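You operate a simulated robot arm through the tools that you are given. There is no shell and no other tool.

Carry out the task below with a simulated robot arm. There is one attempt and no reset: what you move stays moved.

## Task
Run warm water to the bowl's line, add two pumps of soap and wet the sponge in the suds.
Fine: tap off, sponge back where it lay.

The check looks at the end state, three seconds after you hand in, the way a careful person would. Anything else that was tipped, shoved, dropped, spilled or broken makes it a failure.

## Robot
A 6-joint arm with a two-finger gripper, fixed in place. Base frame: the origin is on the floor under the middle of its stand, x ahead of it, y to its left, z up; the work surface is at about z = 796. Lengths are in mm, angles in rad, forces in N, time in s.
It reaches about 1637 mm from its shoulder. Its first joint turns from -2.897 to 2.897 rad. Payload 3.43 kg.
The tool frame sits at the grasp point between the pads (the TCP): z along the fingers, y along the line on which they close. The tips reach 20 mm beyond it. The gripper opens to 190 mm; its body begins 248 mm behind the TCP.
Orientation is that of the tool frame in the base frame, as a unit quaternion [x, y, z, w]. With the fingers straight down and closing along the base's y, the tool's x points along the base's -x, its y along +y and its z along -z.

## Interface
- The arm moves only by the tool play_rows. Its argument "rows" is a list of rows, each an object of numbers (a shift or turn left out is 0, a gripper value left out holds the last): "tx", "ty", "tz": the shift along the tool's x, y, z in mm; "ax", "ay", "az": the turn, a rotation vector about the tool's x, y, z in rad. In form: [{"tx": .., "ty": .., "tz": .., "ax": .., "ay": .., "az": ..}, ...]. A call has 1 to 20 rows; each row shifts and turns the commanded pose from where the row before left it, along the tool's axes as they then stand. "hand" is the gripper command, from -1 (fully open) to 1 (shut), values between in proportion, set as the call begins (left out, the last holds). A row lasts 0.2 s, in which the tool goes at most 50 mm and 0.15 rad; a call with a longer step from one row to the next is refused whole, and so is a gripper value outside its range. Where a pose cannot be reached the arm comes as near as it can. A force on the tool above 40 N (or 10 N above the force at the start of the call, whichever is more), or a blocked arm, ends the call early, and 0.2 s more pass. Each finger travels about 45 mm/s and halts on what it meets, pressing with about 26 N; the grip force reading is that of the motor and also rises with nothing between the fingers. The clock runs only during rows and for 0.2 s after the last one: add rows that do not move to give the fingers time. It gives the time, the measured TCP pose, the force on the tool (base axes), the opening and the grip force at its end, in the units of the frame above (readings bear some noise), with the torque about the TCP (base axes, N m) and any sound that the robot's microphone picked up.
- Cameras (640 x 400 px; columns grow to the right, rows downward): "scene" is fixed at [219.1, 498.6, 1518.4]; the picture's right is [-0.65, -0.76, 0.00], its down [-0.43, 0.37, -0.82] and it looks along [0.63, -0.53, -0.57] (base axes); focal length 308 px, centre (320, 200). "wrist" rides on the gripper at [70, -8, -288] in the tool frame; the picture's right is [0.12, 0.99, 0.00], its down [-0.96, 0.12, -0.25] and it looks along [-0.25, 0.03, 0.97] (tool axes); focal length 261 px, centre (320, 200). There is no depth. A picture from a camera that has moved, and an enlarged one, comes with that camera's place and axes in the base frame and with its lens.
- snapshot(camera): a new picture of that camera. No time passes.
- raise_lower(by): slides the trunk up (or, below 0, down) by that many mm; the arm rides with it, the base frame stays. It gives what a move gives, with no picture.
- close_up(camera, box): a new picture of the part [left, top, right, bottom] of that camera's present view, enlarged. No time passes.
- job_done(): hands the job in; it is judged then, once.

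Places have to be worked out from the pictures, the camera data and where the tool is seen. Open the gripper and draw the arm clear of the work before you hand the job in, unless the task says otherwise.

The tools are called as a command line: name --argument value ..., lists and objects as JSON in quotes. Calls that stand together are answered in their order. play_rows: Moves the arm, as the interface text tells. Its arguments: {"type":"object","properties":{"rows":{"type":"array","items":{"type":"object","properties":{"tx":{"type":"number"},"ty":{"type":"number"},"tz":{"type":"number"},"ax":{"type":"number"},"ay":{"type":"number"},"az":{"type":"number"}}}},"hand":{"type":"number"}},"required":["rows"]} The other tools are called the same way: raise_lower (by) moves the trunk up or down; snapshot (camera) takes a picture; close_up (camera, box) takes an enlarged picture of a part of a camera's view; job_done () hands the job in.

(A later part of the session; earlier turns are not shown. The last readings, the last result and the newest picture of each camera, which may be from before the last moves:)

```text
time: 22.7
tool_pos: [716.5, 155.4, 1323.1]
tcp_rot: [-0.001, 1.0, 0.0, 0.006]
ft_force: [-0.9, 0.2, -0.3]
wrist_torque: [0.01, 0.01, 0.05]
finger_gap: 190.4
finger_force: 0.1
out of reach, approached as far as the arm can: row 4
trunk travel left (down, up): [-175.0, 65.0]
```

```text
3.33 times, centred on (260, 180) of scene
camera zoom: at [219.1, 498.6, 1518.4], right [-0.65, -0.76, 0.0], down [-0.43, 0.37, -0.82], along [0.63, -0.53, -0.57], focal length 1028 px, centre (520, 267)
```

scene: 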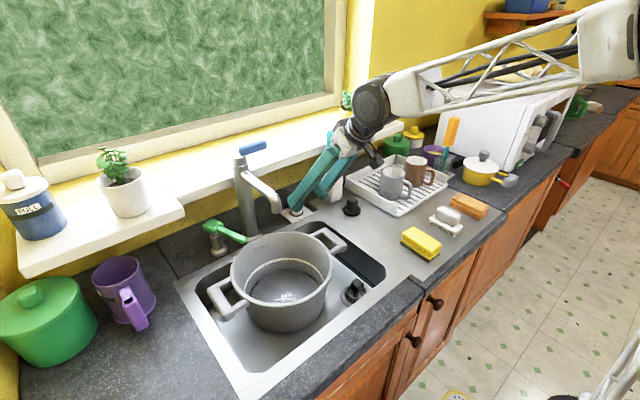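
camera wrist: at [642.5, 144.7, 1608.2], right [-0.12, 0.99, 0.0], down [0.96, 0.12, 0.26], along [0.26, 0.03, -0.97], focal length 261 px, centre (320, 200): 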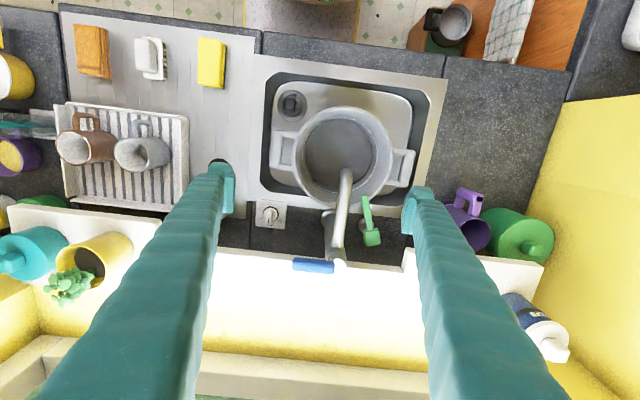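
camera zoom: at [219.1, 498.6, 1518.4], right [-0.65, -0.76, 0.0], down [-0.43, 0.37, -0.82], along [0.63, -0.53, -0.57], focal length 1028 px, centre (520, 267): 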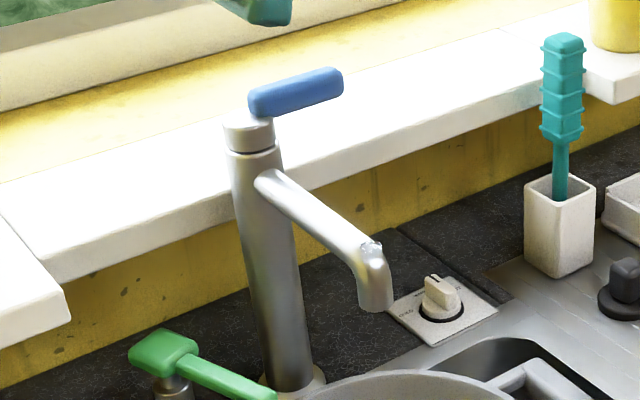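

The lever is a bar of about 80 mm running in -y from the cap at about (882, 203), at z ≈ 1175. I'll lower slightly and yaw the gripper 90° so the fingers straddle the lever front and back, then look from its end.

play_rows --rows '[{"tz": 35}, {"az": -0.1428}, {"az": -0.1428}, {"az": -0.1428}, {"az": -0.1428}, {"az": -0.1428}, {"az": -0.1428}, {"az": -0.1428}, {"az": -0.1428}, {"az": -0.1428}, {"az": -0.1428}, {"az": -0.1428}, {}]' --hand 0.1

snapshot --camera "wrist"

snapshot --camera "scene"

```text
time: 25.5
tool_pos: [716.4, 153.7, 1285.8]
tcp_rot: [0.709, -0.706, 0.002, -0.002]
ft_force: [0.3, -0.1, -0.2]
wrist_torque: [0.02, -0.02, 0.03]
finger_gap: 85.4
finger_force: 0.1
trunk travel left (down, up): [-175.0, 65.0]
```

```text
taken
camera wrist: at [723.2, 82.7, 1573.5], right [-0.99, -0.12, -0.01], down [-0.12, 0.96, 0.24], along [-0.02, 0.24, -0.97], focal length 261 px, centre (320, 200)
```

wrist: 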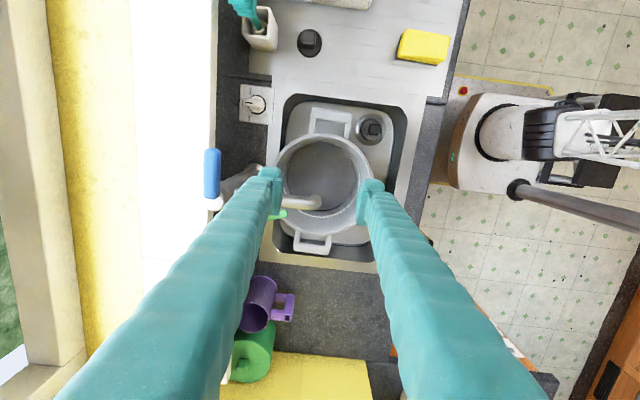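

```text
taken
```

scene: 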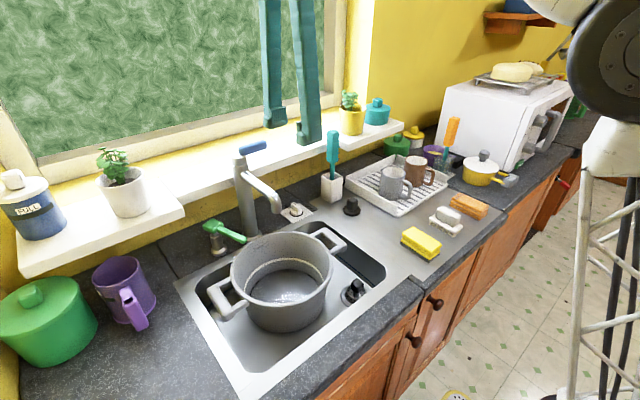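

The yaw worked and the lever shows at about x = 884, y = 124 to 198. I'll move over it with the tips about 25 mm above its top and check both views.

play_rows --rows '[{"tx": 3.4, "ty": -41.9, "tz": 10}, {"tx": 3.4, "ty": -41.9, "tz": 10}, {"tx": 3.4, "ty": -41.9, "tz": 15}, {"tx": 3.4, "ty": -41.9, "tz": 15}, {}]'

snapshot --camera "wrist"

close_up --camera "scene" --box '[200, 90, 320, 190]'

close_up --camera "wrist" --box '[250, 150, 390, 240]'

```text
time: 26.7
tool_pos: [883.8, 140.9, 1236.8]
tcp_rot: [-0.707, 0.707, -0.002, 0.001]
ft_force: [0.7, -0.6, -0.1]
wrist_torque: [-0.01, 0.16, 0.01]
finger_gap: 85.3
finger_force: 0.0
trunk travel left (down, up): [-175.0, 65.0]
```

```text
taken
camera wrist: at [891.6, 70.4, 1523.8], right [-0.99, -0.12, 0.0], down [-0.12, 0.96, 0.24], along [-0.03, 0.24, -0.97], focal length 261 px, centre (320, 200)
```

wrist: 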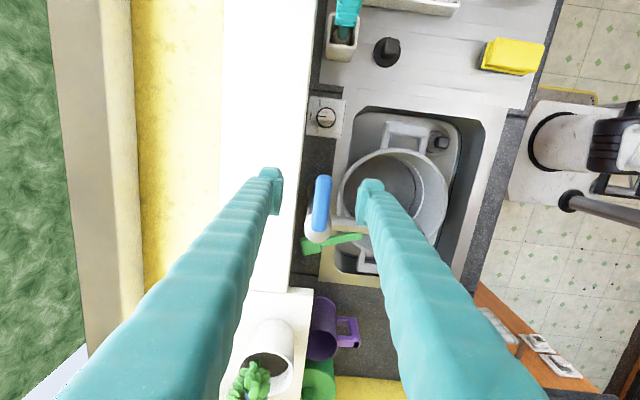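

```text
4.00 times, centred on (260, 140) of scene
camera zoom: at [219.1, 498.6, 1518.4], right [-0.65, -0.76, 0.0], down [-0.43, 0.37, -0.82], along [0.63, -0.53, -0.57], focal length 1233 px, centre (560, 440)
```

zoom: 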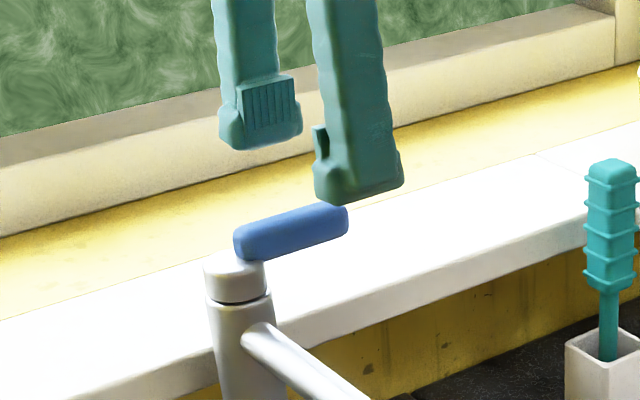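

```text
4.44 times, centred on (320, 195) of wrist
camera zoom: at [891.6, 70.4, 1523.8], right [-0.99, -0.12, 0.0], down [-0.12, 0.96, 0.24], along [-0.03, 0.24, -0.97], focal length 1158 px, centre (320, 222)
```

zoom: 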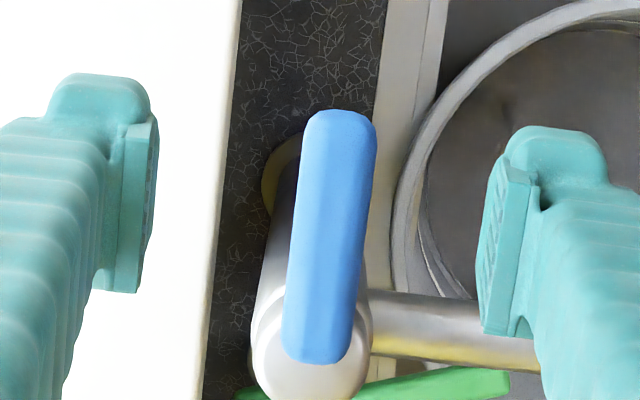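

The lever lies between the fingers, about 22 mm wide, and its top looks to be near z = 1186. I'll descend so the pads flank it, then narrow the gap to cage it loosely.

play_rows --rows '[{"tz": 16}, {"tz": 16}, {"tz": 16}, {"tz": 15}, {}, {}]' --hand 0.5

close_up --camera "wrist" --box '[250, 150, 390, 240]'

close_up --camera "scene" --box '[210, 110, 310, 180]'

```text
time: 28.1
tool_pos: [884.3, 140.7, 1173.6]
tcp_rot: [-0.707, 0.707, -0.003, 0.001]
ft_force: [0.8, 0.5, -0.5]
wrist_torque: [-0.02, -0.01, 0.02]
finger_gap: 47.5
finger_force: 0.1
trunk travel left (down, up): [-175.0, 65.0]
```

```text
4.44 times, centred on (320, 195) of wrist
camera zoom: at [891.0, 69.4, 1461.4], right [-0.99, -0.12, -0.01], down [-0.12, 0.96, 0.24], along [-0.02, 0.24, -0.97], focal length 1158 px, centre (320, 222)
```

zoom: 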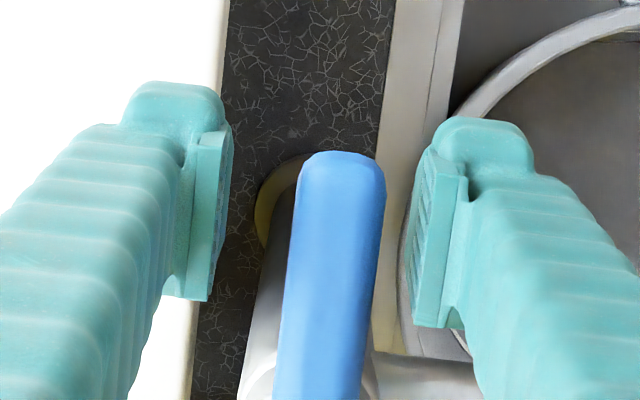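

```text
5.71 times, centred on (260, 145) of scene
camera zoom: at [219.1, 498.6, 1518.4], right [-0.65, -0.76, 0.0], down [-0.43, 0.37, -0.82], along [0.63, -0.53, -0.57], focal length 1762 px, centre (663, 514)
```

zoom: 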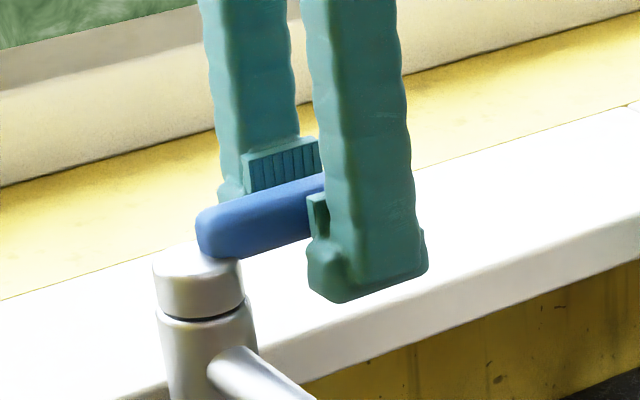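

The lever sits between the pads, about 6 mm off-centre toward the robot. I'll pull gently toward -x so the rear pad meets it, and watch force and sound to see whether it swivels.

play_rows --rows '[{"ty": 5}, {"ty": 5}, {"ty": 5}, {"ty": 4}, {"ty": 3}, {"ty": 3}, {}]'

close_up --camera "wrist" --box '[250, 150, 390, 240]'

close_up --camera "scene" --box '[210, 110, 330, 230]'

```text
time: 29.7
tool_pos: [861.0, 140.1, 1174.2]
tcp_rot: [0.707, -0.707, 0.003, -0.002]
ft_force: [22.5, 3.4, 3.4]
wrist_torque: [-0.03, 0.35, -0.33]
finger_gap: 58.4
finger_force: 10.0
trunk travel left (down, up): [-175.0, 65.0]
```

```text
4.44 times, centred on (320, 195) of wrist
camera zoom: at [867.6, 68.9, 1460.9], right [-0.99, -0.12, -0.01], down [-0.12, 0.96, 0.24], along [-0.02, 0.24, -0.97], focal length 1158 px, centre (320, 222)
```

zoom: 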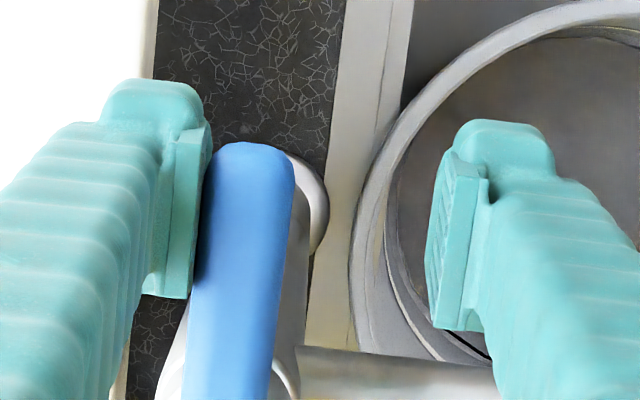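

```text
3.33 times, centred on (270, 170) of scene
camera zoom: at [219.1, 498.6, 1518.4], right [-0.65, -0.76, 0.0], down [-0.43, 0.37, -0.82], along [0.63, -0.53, -0.57], focal length 1028 px, centre (487, 300)
```

zoom: 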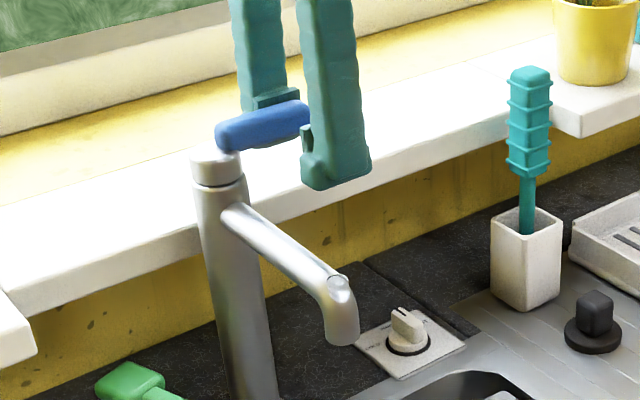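

At 22 N the lever did not swivel this way; the finger just gave (gap 47→58). I'll recentre, grip the lever lightly and try lifting it, since the closing axis lets it pivot upward.

play_rows --rows '[{"ty": -6}, {"ty": -6}, {"ty": -6}, {}]'

play_rows --rows '[{}, {}, {}, {}]' --hand 0.9

close_up --camera "wrist" --box '[250, 150, 390, 240]'

```text
time: 30.7
tool_pos: [876.8, 141.1, 1174.6]
tcp_rot: [0.708, -0.706, 0.002, -0.002]
ft_force: [0.4, -0.3, -0.9]
wrist_torque: [-0.02, 0.01, -0.02]
finger_gap: 47.7
finger_force: 0.0
trunk travel left (down, up): [-175.0, 65.0]
```

```text
time: 31.7
tool_pos: [878.6, 140.1, 1173.2]
tcp_rot: [0.707, -0.707, 0.004, -0.002]
ft_force: [23.8, 2.9, 6.6]
wrist_torque: [0.05, -0.09, -0.84]
finger_gap: 18.1
finger_force: 44.7
trunk travel left (down, up): [-175.0, 65.0]
```

```text
4.44 times, centred on (320, 195) of wrist
camera zoom: at [885.8, 68.7, 1461.1], right [-0.99, -0.12, -0.01], down [-0.12, 0.96, 0.24], along [-0.02, 0.24, -0.97], focal length 1158 px, centre (320, 222)
```

zoom: 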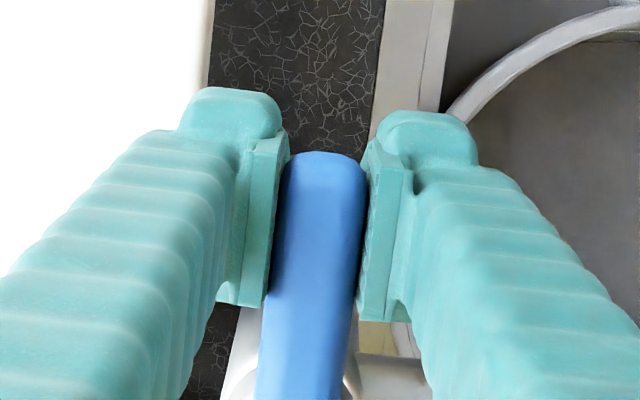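

The lever is gripped (18 mm wide). I'll try a small lift of 8 mm to see whether it pivots upward.

play_rows --rows '[{"tz": -2}, {"tz": -2}, {"tz": -2}, {"tz": -2}, {}]'

close_up --camera "scene" --box '[210, 110, 330, 230]'

```text
time: 32.5
tool_pos: [880.1, 140.8, 1174.0]
tcp_rot: [0.707, -0.707, 0.002, 0.001]
ft_force: [10.0, -1.3, -19.0]
wrist_torque: [0.06, -0.09, -0.42]
finger_gap: 17.7
finger_force: 45.2
trunk travel left (down, up): [-175.0, 65.0]
stopped in row 3: the force on the tool passed its limit at 44 N (the readings are from after the stop); the commanded pose is now the measured one
```

```text
3.33 times, centred on (270, 170) of scene
camera zoom: at [219.1, 498.6, 1518.4], right [-0.65, -0.76, 0.0], down [-0.43, 0.37, -0.82], along [0.63, -0.53, -0.57], focal length 1028 px, centre (487, 300)
```

zoom: 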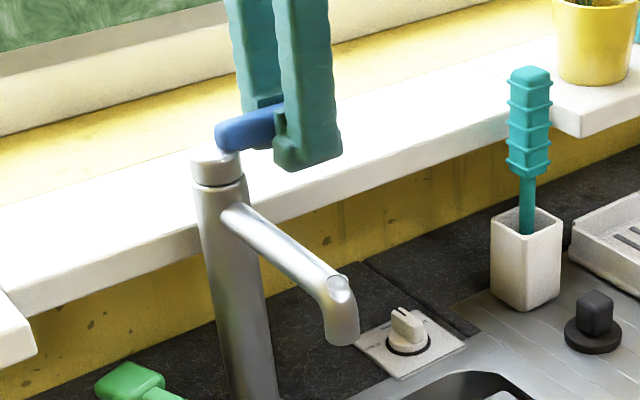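

Lifting is rigid (44 N with no motion), so it isn't a lift lever. I'll loosen to a cage and push it toward +x, the other way round the vertical axis.

play_rows --rows '[{}, {}, {}]' --hand 0.66

play_rows --rows '[{"ty": -4}, {"ty": -3}, {"ty": -3}, {"ty": -3}, {}]'

close_up --camera "wrist" --box '[250, 150, 390, 240]'

close_up --camera "scene" --box '[210, 110, 330, 230]'

```text
time: 33.2
tool_pos: [878.5, 138.9, 1175.8]
tcp_rot: [0.708, -0.707, 0.002, 0.001]
ft_force: [1.0, 0.0, -1.1]
wrist_torque: [0.01, -0.03, 0.02]
finger_gap: 32.1
finger_force: 0.1
trunk travel left (down, up): [-175.0, 65.0]
```

```text
time: 34.5
tool_pos: [889.9, 140.0, 1176.3]
tcp_rot: [0.707, -0.707, 0.001, 0.001]
ft_force: [-0.3, 0.0, -0.2]
wrist_torque: [-0.01, 0.01, 0.02]
finger_gap: 32.3
finger_force: 0.0
trunk travel left (down, up): [-175.0, 65.0]
```

```text
4.44 times, centred on (320, 195) of wrist
camera zoom: at [899.0, 69.3, 1463.4], right [-0.99, -0.12, 0.0], down [-0.12, 0.96, 0.24], along [-0.03, 0.24, -0.97], focal length 1158 px, centre (320, 222)
```

zoom: 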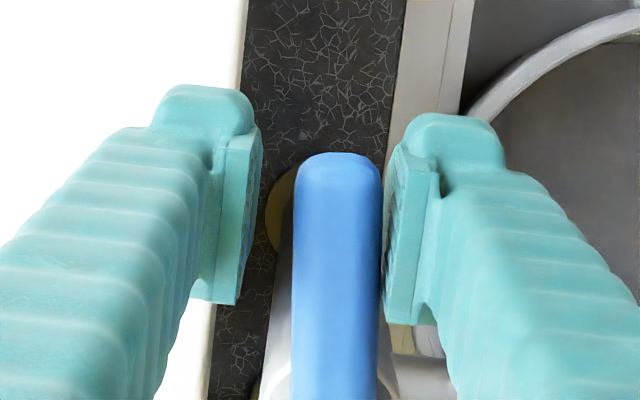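

```text
3.33 times, centred on (270, 170) of scene
camera zoom: at [219.1, 498.6, 1518.4], right [-0.65, -0.76, 0.0], down [-0.43, 0.37, -0.82], along [0.63, -0.53, -0.57], focal length 1028 px, centre (487, 300)
```

zoom: 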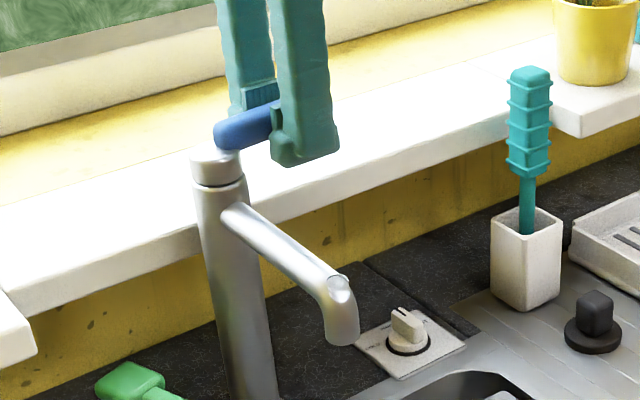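

There is no force yet and the front pad is just touching the lever. I'll push on toward +x by about 10 mm.

play_rows --rows '[{"ty": -2.5}, {"ty": -2.5}, {"ty": -2.5}, {"ty": -2.5}, {}]'

close_up --camera "wrist" --box '[250, 150, 390, 240]'

close_up --camera "scene" --box '[210, 110, 330, 230]'

```text
time: 35.6
tool_pos: [901.6, 140.4, 1177.0]
tcp_rot: [0.708, -0.706, 0.001, 0.0]
ft_force: [-0.7, -0.3, 0.2]
wrist_torque: [0.02, -0.01, 0.0]
finger_gap: 32.3
finger_force: 0.0
trunk travel left (down, up): [-175.0, 65.0]
```

```text
4.44 times, centred on (320, 195) of wrist
camera zoom: at [909.0, 69.0, 1463.7], right [-0.99, -0.12, 0.0], down [-0.12, 0.96, 0.24], along [-0.03, 0.24, -0.97], focal length 1158 px, centre (320, 222)
```

zoom: 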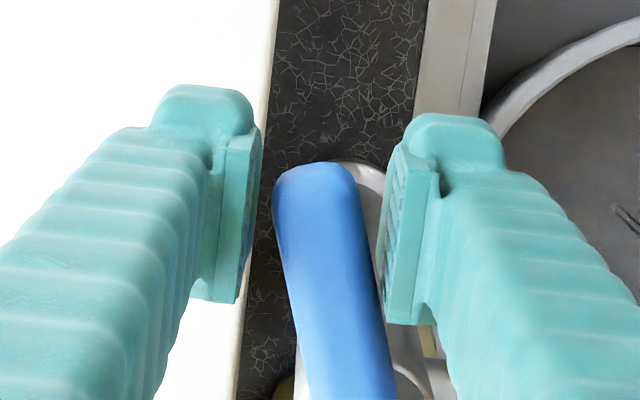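

```text
3.33 times, centred on (270, 170) of scene
camera zoom: at [219.1, 498.6, 1518.4], right [-0.65, -0.76, 0.0], down [-0.43, 0.37, -0.82], along [0.63, -0.53, -0.57], focal length 1028 px, centre (487, 300)
```

zoom: 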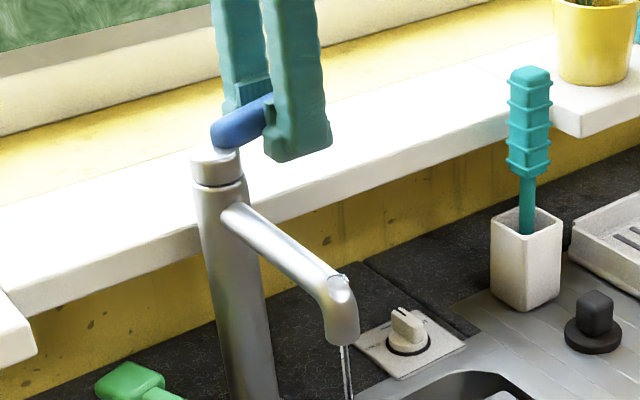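

The lever swivelled toward the wall and a thin stream is running. I'll check where the water lands and watch the level in the basin.

close_up --camera "scene" --box '[190, 180, 390, 335]'

snapshot --camera "wrist"

```text
2.58 times, centred on (290, 258) of scene
camera zoom: at [219.1, 498.6, 1518.4], right [-0.65, -0.76, 0.0], down [-0.43, 0.37, -0.82], along [0.63, -0.53, -0.57], focal length 796 px, centre (397, 52)
```

zoom: 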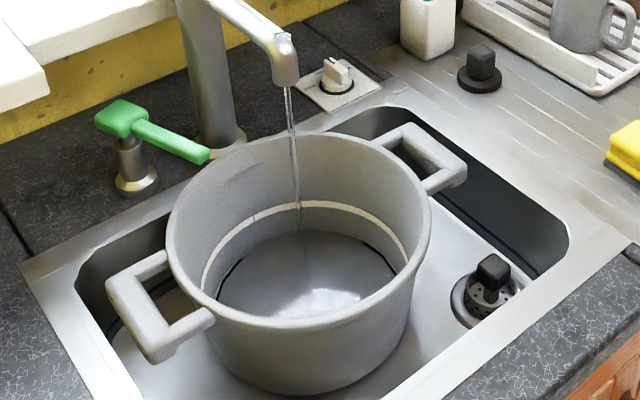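

```text
taken
camera wrist: at [909.0, 69.0, 1463.7], right [-0.99, -0.12, 0.0], down [-0.12, 0.96, 0.24], along [-0.03, 0.24, -0.97], focal length 261 px, centre (320, 200)
```

wrist: 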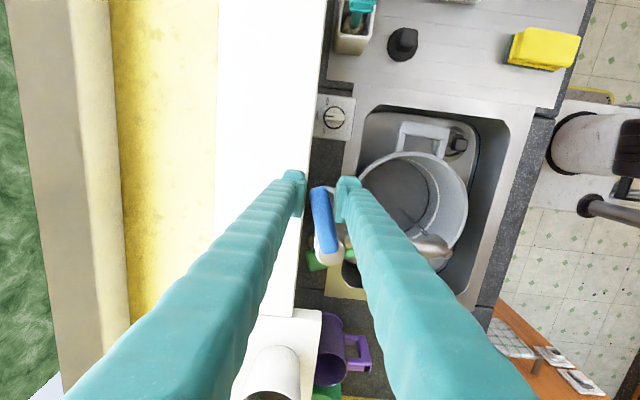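

The stream lands well inside the basin. I'll wait about 4 s and see how quickly it fills.

play_rows --rows '[{}, {}, {}, {}, {}, {}, {}, {}, {}, {}, {}, {}, {}, {}, {}, {}, {}, {}, {}, {}]'

close_up --camera "scene" --box '[230, 230, 340, 315]'

```text
time: 39.9
tool_pos: [901.2, 139.7, 1176.8]
tcp_rot: [0.707, -0.707, 0.001, 0.0]
ft_force: [0.6, 0.0, 0.9]
wrist_torque: [0.04, -0.05, 0.0]
finger_gap: 32.4
finger_force: 0.1
trunk travel left (down, up): [-175.0, 65.0]
```

```text
4.71 times, centred on (285, 272) of scene
camera zoom: at [219.1, 498.6, 1518.4], right [-0.65, -0.76, 0.0], down [-0.43, 0.37, -0.82], along [0.63, -0.53, -0.57], focal length 1451 px, centre (485, -141)
```

zoom: 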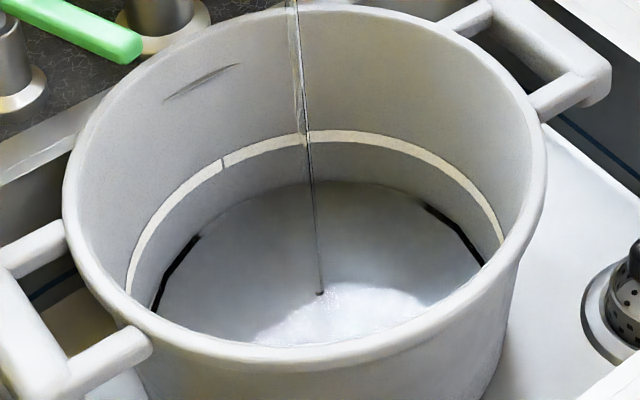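

The stream is thin and the level is still close to the floor. I'll open the lever about 10 mm further for a fuller flow and then wait.

play_rows --rows '[{"ty": -3.5}, {"ty": -3.5}, {"ty": -3.5}, {}, {}, {}, {}, {}, {}, {}, {}, {}, {}]'

close_up --camera "scene" --box '[230, 230, 340, 315]'

close_up --camera "scene" --box '[210, 110, 330, 230]'

```text
time: 42.6
tool_pos: [910.9, 139.5, 1178.8]
tcp_rot: [0.708, -0.706, 0.001, 0.0]
ft_force: [-0.8, -2.7, 1.2]
wrist_torque: [0.02, -0.2, 0.11]
finger_gap: 33.5
finger_force: 8.1
trunk travel left (down, up): [-175.0, 65.0]
```

```text
4.71 times, centred on (285, 272) of scene
camera zoom: at [219.1, 498.6, 1518.4], right [-0.65, -0.76, 0.0], down [-0.43, 0.37, -0.82], along [0.63, -0.53, -0.57], focal length 1451 px, centre (485, -141)
```

zoom: 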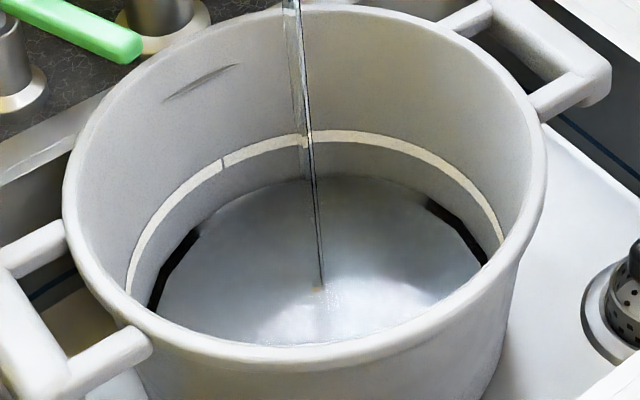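

```text
3.33 times, centred on (270, 170) of scene
camera zoom: at [219.1, 498.6, 1518.4], right [-0.65, -0.76, 0.0], down [-0.43, 0.37, -0.82], along [0.63, -0.53, -0.57], focal length 1028 px, centre (487, 300)
```

zoom: 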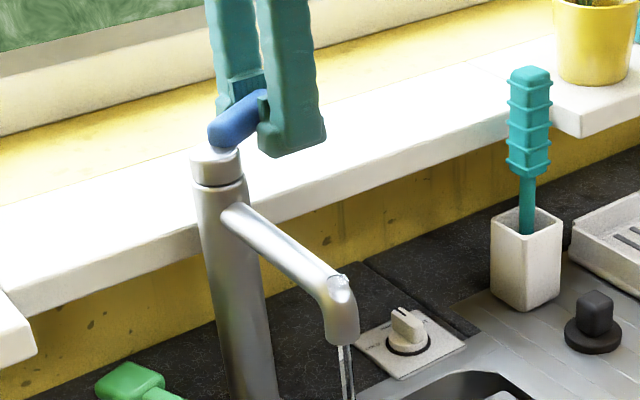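

The flow is fuller now, and the lever is just wedging in the cage at this angle. I'll widen the gap a little to relieve it and wait 4 s more to gauge the rate.

play_rows --rows '[{}, {}, {}, {}, {}, {}, {}, {}, {}, {}, {}, {}, {}, {}, {}, {}, {}, {}, {}, {}]' --hand 0.5

close_up --camera "scene" --box '[230, 230, 340, 315]'

```text
time: 46.9
tool_pos: [911.5, 139.5, 1176.8]
tcp_rot: [0.707, -0.707, 0.002, 0.0]
ft_force: [0.1, 0.3, 0.1]
wrist_torque: [0.01, 0.0, 0.01]
finger_gap: 47.5
finger_force: 0.0
trunk travel left (down, up): [-175.0, 65.0]
```

```text
4.71 times, centred on (285, 272) of scene
camera zoom: at [219.1, 498.6, 1518.4], right [-0.65, -0.76, 0.0], down [-0.43, 0.37, -0.82], along [0.63, -0.53, -0.57], focal length 1451 px, centre (485, -141)
```

zoom: 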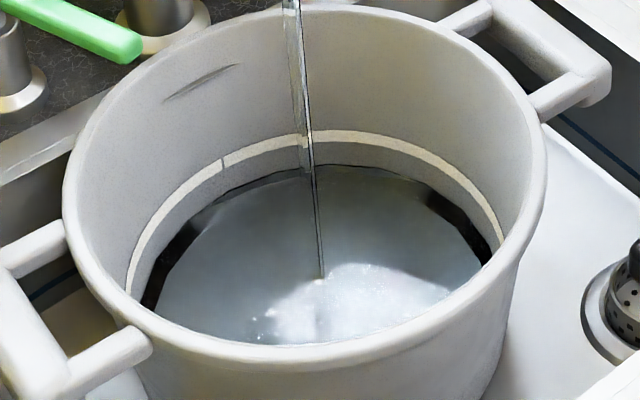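

The water edge on the far wall has risen from about row 178 to 168, and the line's band spans rows 130–142, so the rate is roughly 2 mm/s. I'll wait another 4 s and re-measure.

play_rows --rows '[{}, {}, {}, {}, {}, {}, {}, {}, {}, {}, {}, {}, {}, {}, {}, {}, {}, {}, {}, {}]'

close_up --camera "scene" --box '[230, 230, 340, 315]'

close_up --camera "scene" --box '[250, 245, 350, 290]'

```text
time: 51.0
tool_pos: [912.0, 140.4, 1175.9]
tcp_rot: [0.707, -0.707, 0.002, 0.001]
ft_force: [-0.6, 0.3, 0.8]
wrist_torque: [-0.02, 0.02, -0.01]
finger_gap: 47.6
finger_force: 0.0
trunk travel left (down, up): [-175.0, 65.0]
```

```text
4.71 times, centred on (285, 272) of scene
camera zoom: at [219.1, 498.6, 1518.4], right [-0.65, -0.76, 0.0], down [-0.43, 0.37, -0.82], along [0.63, -0.53, -0.57], focal length 1451 px, centre (485, -141)
```

zoom: 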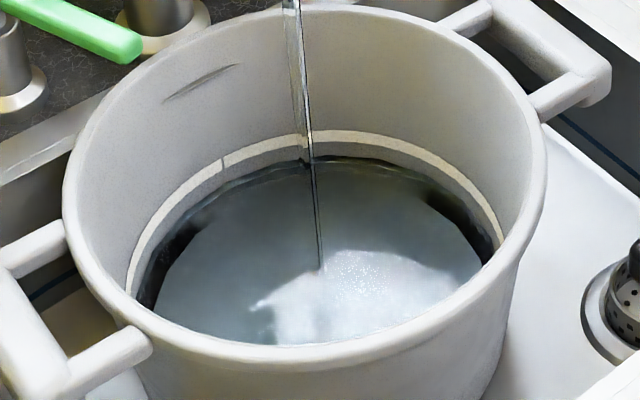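

```text
6.40 times, centred on (300, 268) of scene
camera zoom: at [219.1, 498.6, 1518.4], right [-0.65, -0.76, 0.0], down [-0.43, 0.37, -0.82], along [0.63, -0.53, -0.57], focal length 1973 px, centre (448, -232)
```

zoom: 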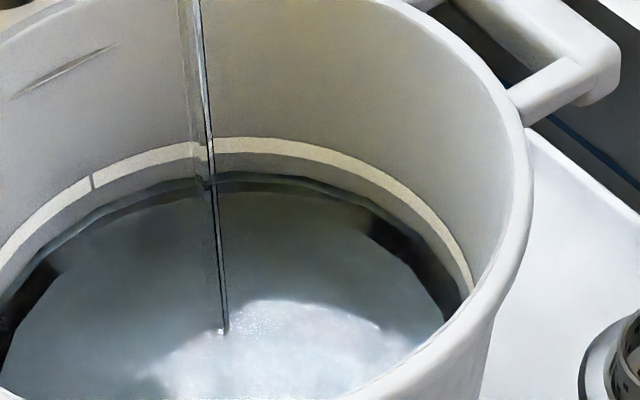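

The water edge is now at row 157 and climbing about 2.7 rows per second toward the band at 131–143. I'll wait about 3 s more.

play_rows --rows '[{}, {}, {}, {}, {}, {}, {}, {}, {}, {}, {}, {}, {}, {}]'

close_up --camera "scene" --box '[250, 245, 350, 290]'

close_up --camera "scene" --box '[275, 250, 325, 275]'

close_up --camera "wrist" --box '[250, 150, 390, 240]'

```text
time: 54.0
tool_pos: [912.2, 139.8, 1176.6]
tcp_rot: [0.708, -0.706, 0.002, -0.001]
ft_force: [0.4, 0.4, 0.4]
wrist_torque: [-0.02, -0.01, -0.03]
finger_gap: 47.6
finger_force: 0.0
trunk travel left (down, up): [-175.0, 65.0]
```

```text
6.40 times, centred on (300, 268) of scene
camera zoom: at [219.1, 498.6, 1518.4], right [-0.65, -0.76, 0.0], down [-0.43, 0.37, -0.82], along [0.63, -0.53, -0.57], focal length 1973 px, centre (448, -232)
```

zoom: 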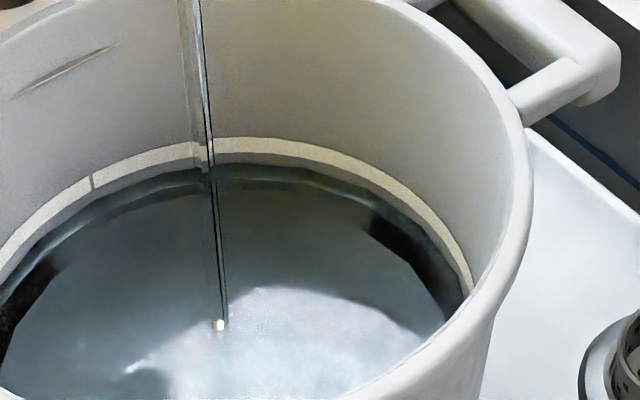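

```text
12.80 times, centred on (300, 262) of scene
camera zoom: at [219.1, 498.6, 1518.4], right [-0.65, -0.76, 0.0], down [-0.43, 0.37, -0.82], along [0.63, -0.53, -0.57], focal length 3947 px, centre (576, -600)
```

zoom: 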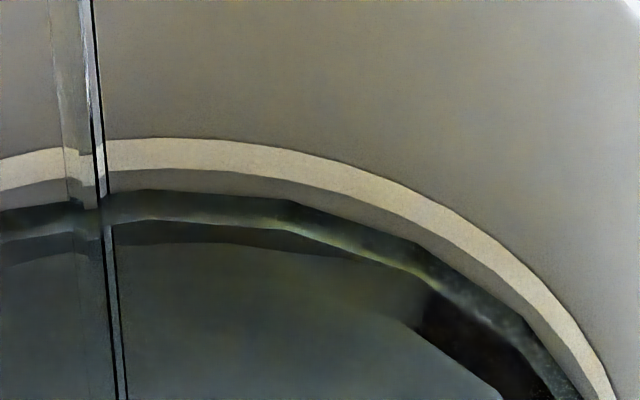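

```text
4.44 times, centred on (320, 195) of wrist
camera zoom: at [919.5, 69.2, 1463.6], right [-0.99, -0.12, 0.0], down [-0.12, 0.96, 0.24], along [-0.03, 0.24, -0.97], focal length 1158 px, centre (320, 222)
```

zoom: 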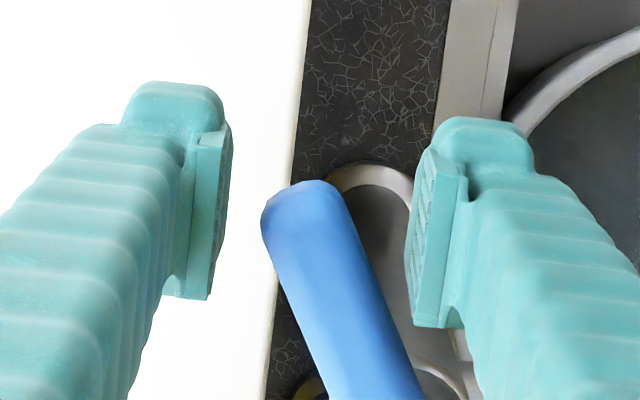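

The water edge is about 10 mm below the middle of the band, which is some 5 s at this rate. While it fills I'll bring the rear pad closer to the lever, still short of touching, ready to shut it.

play_rows --rows '[{"ty": 4}, {"ty": 4}, {"ty": 4}, {}, {}, {}, {}, {}, {}, {}]'

close_up --camera "scene" --box '[275, 250, 325, 275]'

close_up --camera "wrist" --box '[250, 150, 390, 240]'

```text
time: 56.2
tool_pos: [898.3, 140.0, 1175.6]
tcp_rot: [0.707, -0.707, 0.002, 0.001]
ft_force: [-0.3, 0.5, -0.2]
wrist_torque: [0.01, 0.01, 0.03]
finger_gap: 47.5
finger_force: 0.0
trunk travel left (down, up): [-175.0, 65.0]
```

```text
12.80 times, centred on (300, 262) of scene
camera zoom: at [219.1, 498.6, 1518.4], right [-0.65, -0.76, 0.0], down [-0.43, 0.37, -0.82], along [0.63, -0.53, -0.57], focal length 3947 px, centre (576, -600)
```

zoom: 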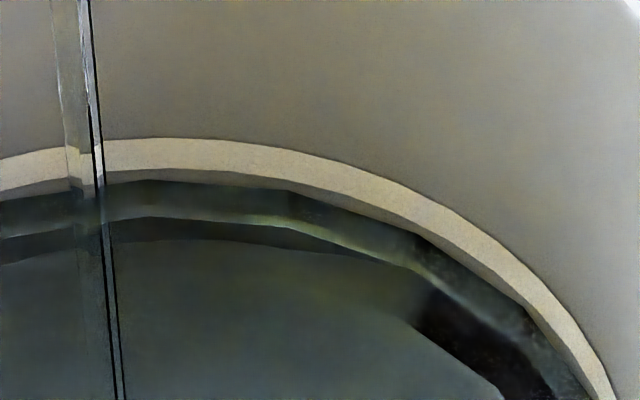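

```text
4.44 times, centred on (320, 195) of wrist
camera zoom: at [907.5, 69.3, 1463.3], right [-0.99, -0.12, 0.0], down [-0.12, 0.96, 0.24], along [-0.03, 0.24, -0.97], focal length 1158 px, centre (320, 222)
```

zoom: 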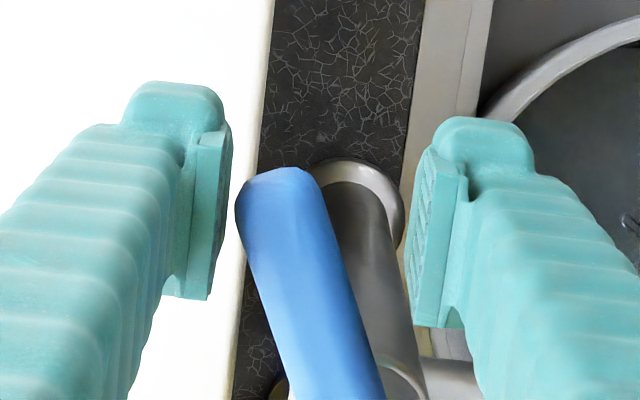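

The edge rose 10 px in 2.2 s and has 26 px to go to mid-band. I'll wait 3.4 s more, then check before shutting.

play_rows --rows '[{}, {}, {}, {}, {}, {}, {}, {}, {}, {}, {}, {}, {}, {}, {}, {}]'

close_up --camera "scene" --box '[275, 250, 325, 275]'

```text
time: 59.6
tool_pos: [899.8, 139.3, 1176.0]
tcp_rot: [-0.707, 0.707, -0.001, 0.0]
ft_force: [0.0, -0.1, -0.5]
wrist_torque: [0.01, -0.02, 0.0]
finger_gap: 47.3
finger_force: 0.0
trunk travel left (down, up): [-175.0, 65.0]
```

```text
12.80 times, centred on (300, 262) of scene
camera zoom: at [219.1, 498.6, 1518.4], right [-0.65, -0.76, 0.0], down [-0.43, 0.37, -0.82], along [0.63, -0.53, -0.57], focal length 3947 px, centre (576, -600)
```

zoom: 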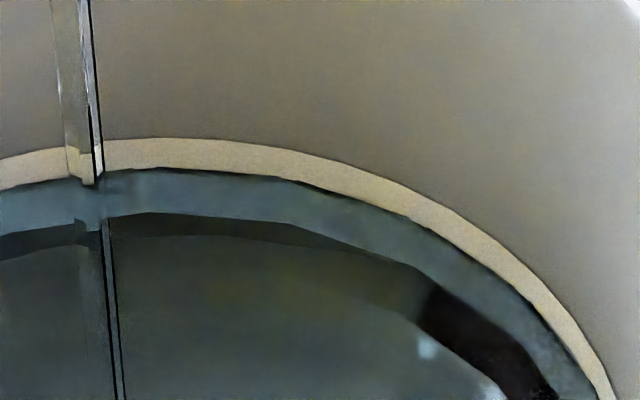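

The water has just reached the bottom of the band, rising about 3 px/s. I'll wait 3 s to bring it to near mid-band and then shut the lever.

play_rows --rows '[{}, {}, {}, {}, {}, {}, {}, {}, {}, {}, {}, {}, {}]'

close_up --camera "scene" --box '[275, 250, 325, 275]'

```text
time: 62.5
tool_pos: [899.4, 140.8, 1176.1]
tcp_rot: [0.707, -0.707, 0.002, 0.001]
ft_force: [-0.3, 0.0, 0.6]
wrist_torque: [0.02, 0.0, 0.0]
finger_gap: 47.6
finger_force: 0.0
trunk travel left (down, up): [-175.0, 65.0]
```

```text
12.80 times, centred on (300, 262) of scene
camera zoom: at [219.1, 498.6, 1518.4], right [-0.65, -0.76, 0.0], down [-0.43, 0.37, -0.82], along [0.63, -0.53, -0.57], focal length 3947 px, centre (576, -600)
```

zoom: 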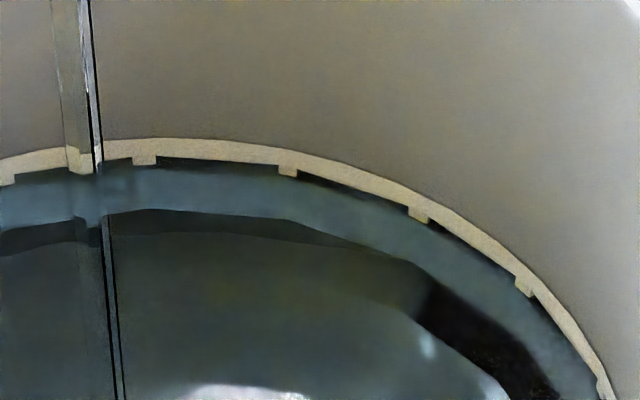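

The surface now stands at about the middle of the band. I'll pull the lever back toward -x to its closed stop.

play_rows --rows '[{"ty": 10}, {"ty": 8}, {"ty": 8}, {"ty": 6}, {"ty": 3}, {}]'

close_up --camera "scene" --box '[275, 250, 325, 275]'

close_up --camera "scene" --box '[210, 110, 350, 280]'

close_up --camera "wrist" --box '[250, 150, 390, 240]'

```text
time: 63.9
tool_pos: [865.1, 139.8, 1176.4]
tcp_rot: [0.708, -0.706, 0.001, 0.0]
ft_force: [7.3, 0.0, 6.7]
wrist_torque: [0.12, -0.02, -0.16]
finger_gap: 51.5
finger_force: 3.4
trunk travel left (down, up): [-175.0, 65.0]
```

```text
12.80 times, centred on (300, 262) of scene
camera zoom: at [219.1, 498.6, 1518.4], right [-0.65, -0.76, 0.0], down [-0.43, 0.37, -0.82], along [0.63, -0.53, -0.57], focal length 3947 px, centre (576, -600)
```

zoom: 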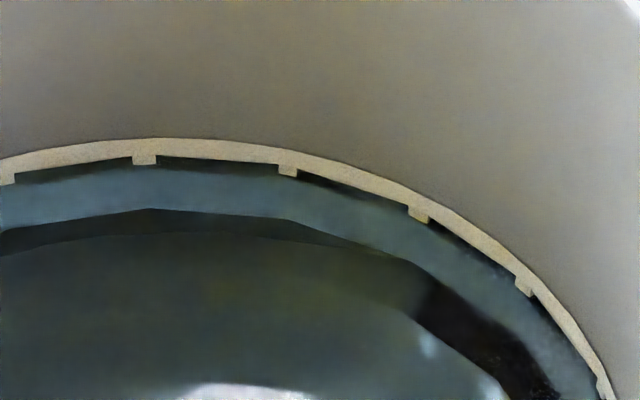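

```text
2.35 times, centred on (280, 195) of scene
camera zoom: at [219.1, 498.6, 1518.4], right [-0.65, -0.76, 0.0], down [-0.43, 0.37, -0.82], along [0.63, -0.53, -0.57], focal length 726 px, centre (414, 212)
```

zoom: 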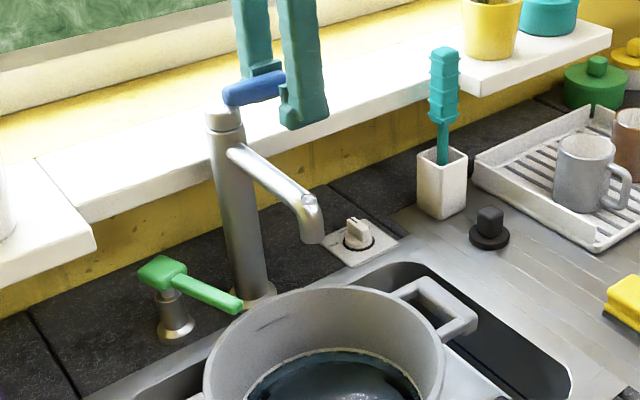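

```text
4.44 times, centred on (320, 195) of wrist
camera zoom: at [872.4, 68.8, 1463.3], right [-0.99, -0.12, 0.0], down [-0.12, 0.96, 0.24], along [-0.03, 0.24, -0.97], focal length 1158 px, centre (320, 222)
```

zoom: 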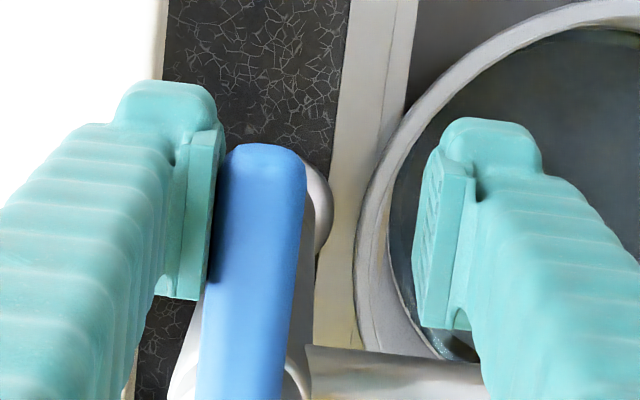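

The stream has stopped with the lever against its stop, and the level is at mid-band. I'll press the lever a touch more to be sure it is fully shut, then recentre and rise clear.

play_rows --rows '[{"ty": 2}, {"ty": 2}, {}, {"ty": -6}, {"ty": -6}, {"ty": -5}, {}]'

play_rows --rows '[{"tz": -10}, {"tz": -20}, {"tz": -25}, {"tz": -25}, {}]'

close_up --camera "scene" --box '[190, 130, 350, 300]'

snapshot --camera "wrist"

```text
time: 65.5
tool_pos: [876.6, 139.7, 1176.6]
tcp_rot: [0.708, -0.706, 0.002, 0.001]
ft_force: [0.3, -0.3, 0.7]
wrist_torque: [0.0, -0.02, 0.03]
finger_gap: 47.8
finger_force: 0.1
trunk travel left (down, up): [-175.0, 65.0]
```

```text
time: 66.7
tool_pos: [871.3, 139.4, 1248.0]
tcp_rot: [0.707, -0.707, 0.003, -0.001]
ft_force: [0.6, -0.2, 0.1]
wrist_torque: [0.04, -0.04, -0.01]
finger_gap: 47.5
finger_force: 0.1
out of reach, approached as far as the arm can: row 4
trunk travel left (down, up): [-175.0, 65.0]
```

```text
2.35 times, centred on (270, 215) of scene
camera zoom: at [219.1, 498.6, 1518.4], right [-0.65, -0.76, 0.0], down [-0.43, 0.37, -0.82], along [0.63, -0.53, -0.57], focal length 726 px, centre (438, 165)
```

zoom: 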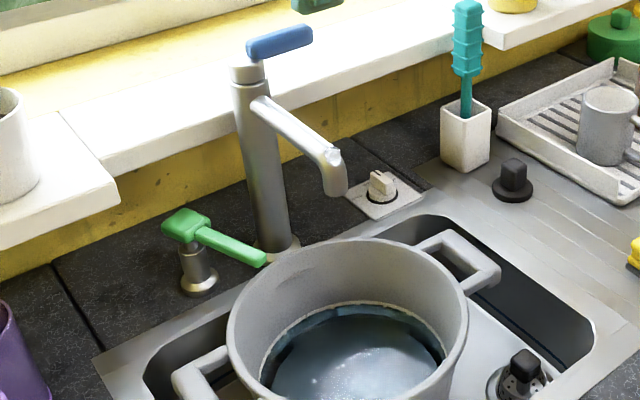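

```text
taken
camera wrist: at [877.9, 67.6, 1535.7], right [-0.99, -0.12, -0.01], down [-0.12, 0.96, 0.24], along [-0.02, 0.24, -0.97], focal length 261 px, centre (320, 200)
```

wrist: 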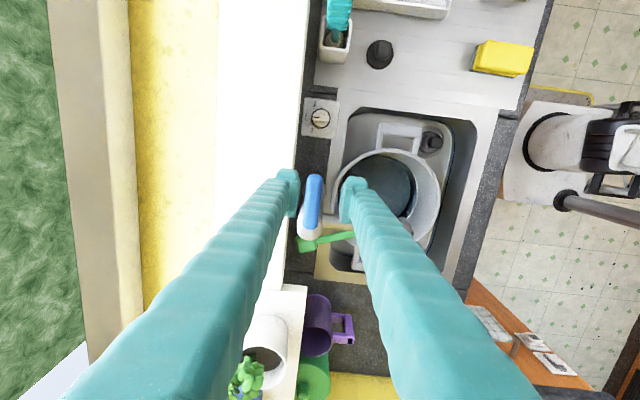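

The tap is off with no drip, and the water is at the line. Next is the soap pump, so I'll move away from the tap, return the wrist to normal yaw, close the fingers and tilt so the body stays clear of the plant on the shelf.

play_rows --rows '[{"ty": 32.5, "tx": -20}, {"ty": 32.5, "tx": -20}, {"ty": 32.5, "tx": -30}, {"ty": 32.5, "tx": -30}, {"az": 0.1428}, {"az": 0.1428}, {"az": 0.1428}, {"az": 0.1428}, {"az": 0.1428}, {"az": 0.1428}, {"az": 0.1428}, {"az": 0.1428}, {"az": 0.1428}, {"az": 0.1428}, {"az": 0.1428}, {"ay": -0.1453}, {"ay": -0.1453}, {"ay": -0.1453}, {}]' --hand 1

snapshot --camera "wrist"

snapshot --camera "scene"

```text
time: 70.7
tool_pos: [742.2, 238.5, 1248.7]
tcp_rot: [-0.001, 0.976, -0.002, 0.218]
ft_force: [-0.8, -0.5, 0.5]
wrist_torque: [0.05, 0.0, 0.02]
finger_gap: 0.2
finger_force: 26.2
trunk travel left (down, up): [-175.0, 65.0]
```

```text
taken
camera wrist: at [555.7, 229.1, 1478.3], right [-0.11, 0.99, -0.05], down [0.77, 0.12, 0.63], along [0.63, 0.03, -0.77], focal length 261 px, centre (320, 200)
```

wrist: 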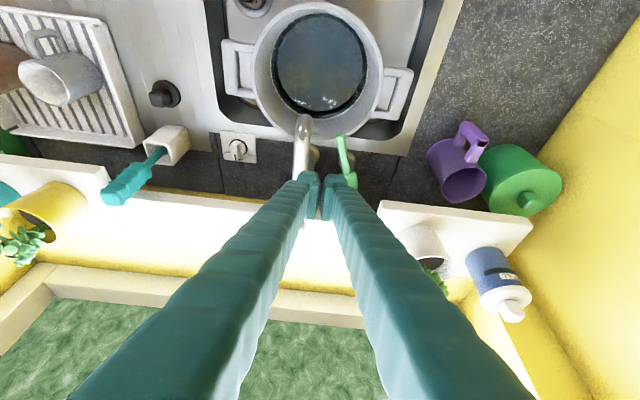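

```text
taken
```

scene: 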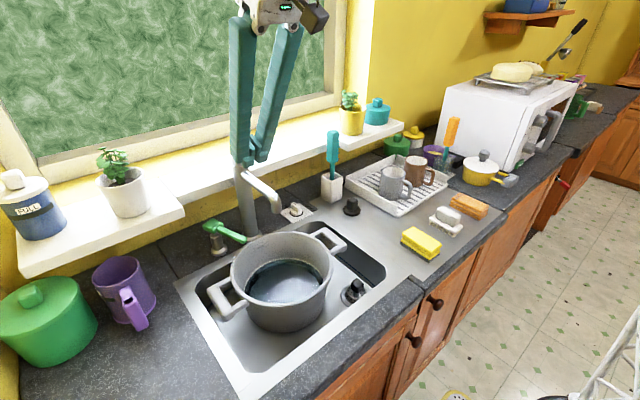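

The fingers are closed and tilted 0.44 rad. I'll zoom on the pump head in both views to fix its position.

close_up --camera "wrist" --box '[290, 110, 390, 210]'

close_up --camera "scene" --box '[190, 205, 260, 265]'

```text
4.00 times, centred on (340, 160) of wrist
camera zoom: at [555.7, 229.1, 1478.3], right [-0.11, 0.99, -0.05], down [0.77, 0.12, 0.63], along [0.63, 0.03, -0.77], focal length 1043 px, centre (240, 360)
```

zoom: 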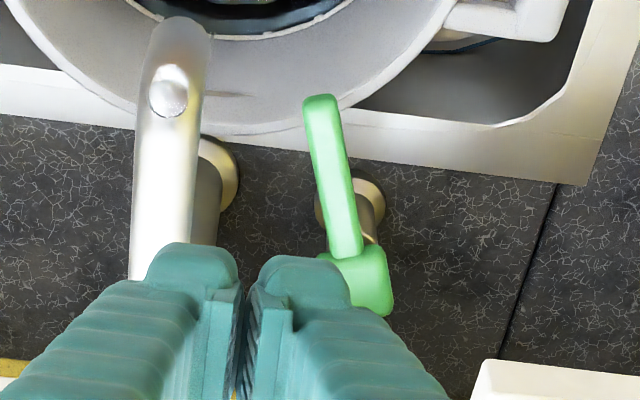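

```text
6.67 times, centred on (225, 235) of scene
camera zoom: at [219.1, 498.6, 1518.4], right [-0.65, -0.76, 0.0], down [-0.43, 0.37, -0.82], along [0.63, -0.53, -0.57], focal length 2056 px, centre (953, -33)
```

zoom: 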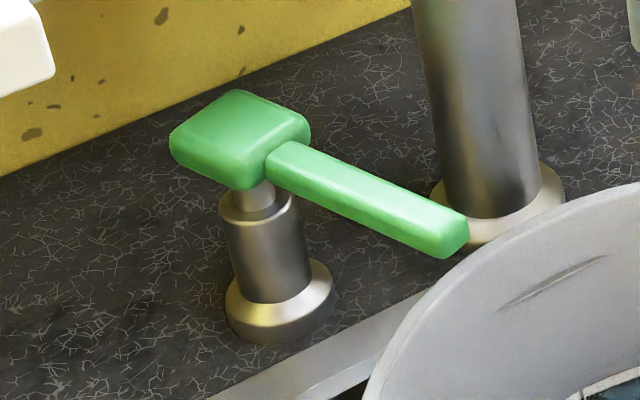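

Both views agree: the pump head is centred near (888, 305) with its top at z ≈ 1000 and is about 40 mm across. I'll line up in y first, then slide down toward it and stop about 30 mm above.

play_rows --rows '[{"ty": 31}, {"ty": 31}, {"tx": -9.25, "tz": 39.1}, {"tx": -9.25, "tz": 39.1}, {"tx": -9.25, "tz": 39.1}, {"tx": -9.25, "tz": 39.1}, {"tx": -9.25, "tz": 39.1}, {"tx": -9.25, "tz": 39.1}, {}]'

snapshot --camera "wrist"

close_up --camera "scene" --box '[170, 170, 270, 265]'

```text
time: 72.7
tool_pos: [892.7, 299.6, 1058.1]
tcp_rot: [-0.001, 0.976, -0.001, 0.218]
ft_force: [0.0, -0.9, -0.9]
wrist_torque: [0.02, -0.01, -0.01]
finger_gap: 0.0
finger_force: 25.8
trunk travel left (down, up): [-175.0, 65.0]
```

```text
taken
camera wrist: at [707.3, 290.6, 1288.2], right [-0.11, 0.99, -0.05], down [0.77, 0.12, 0.63], along [0.63, 0.03, -0.77], focal length 261 px, centre (320, 200)
```

wrist: 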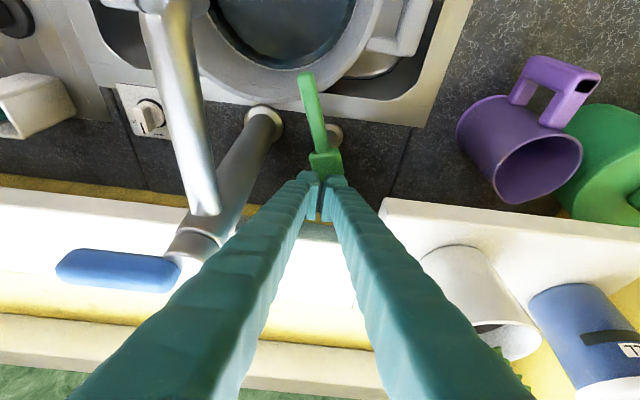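

```text
4.21 times, centred on (220, 218) of scene
camera zoom: at [219.1, 498.6, 1518.4], right [-0.65, -0.76, 0.0], down [-0.43, 0.37, -0.82], along [0.63, -0.53, -0.57], focal length 1298 px, centre (741, 126)
```

zoom: 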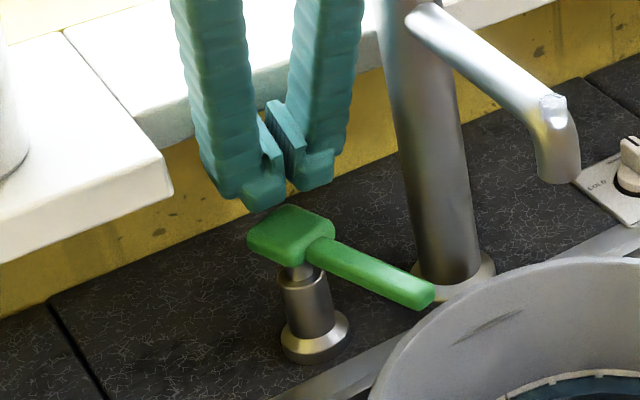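

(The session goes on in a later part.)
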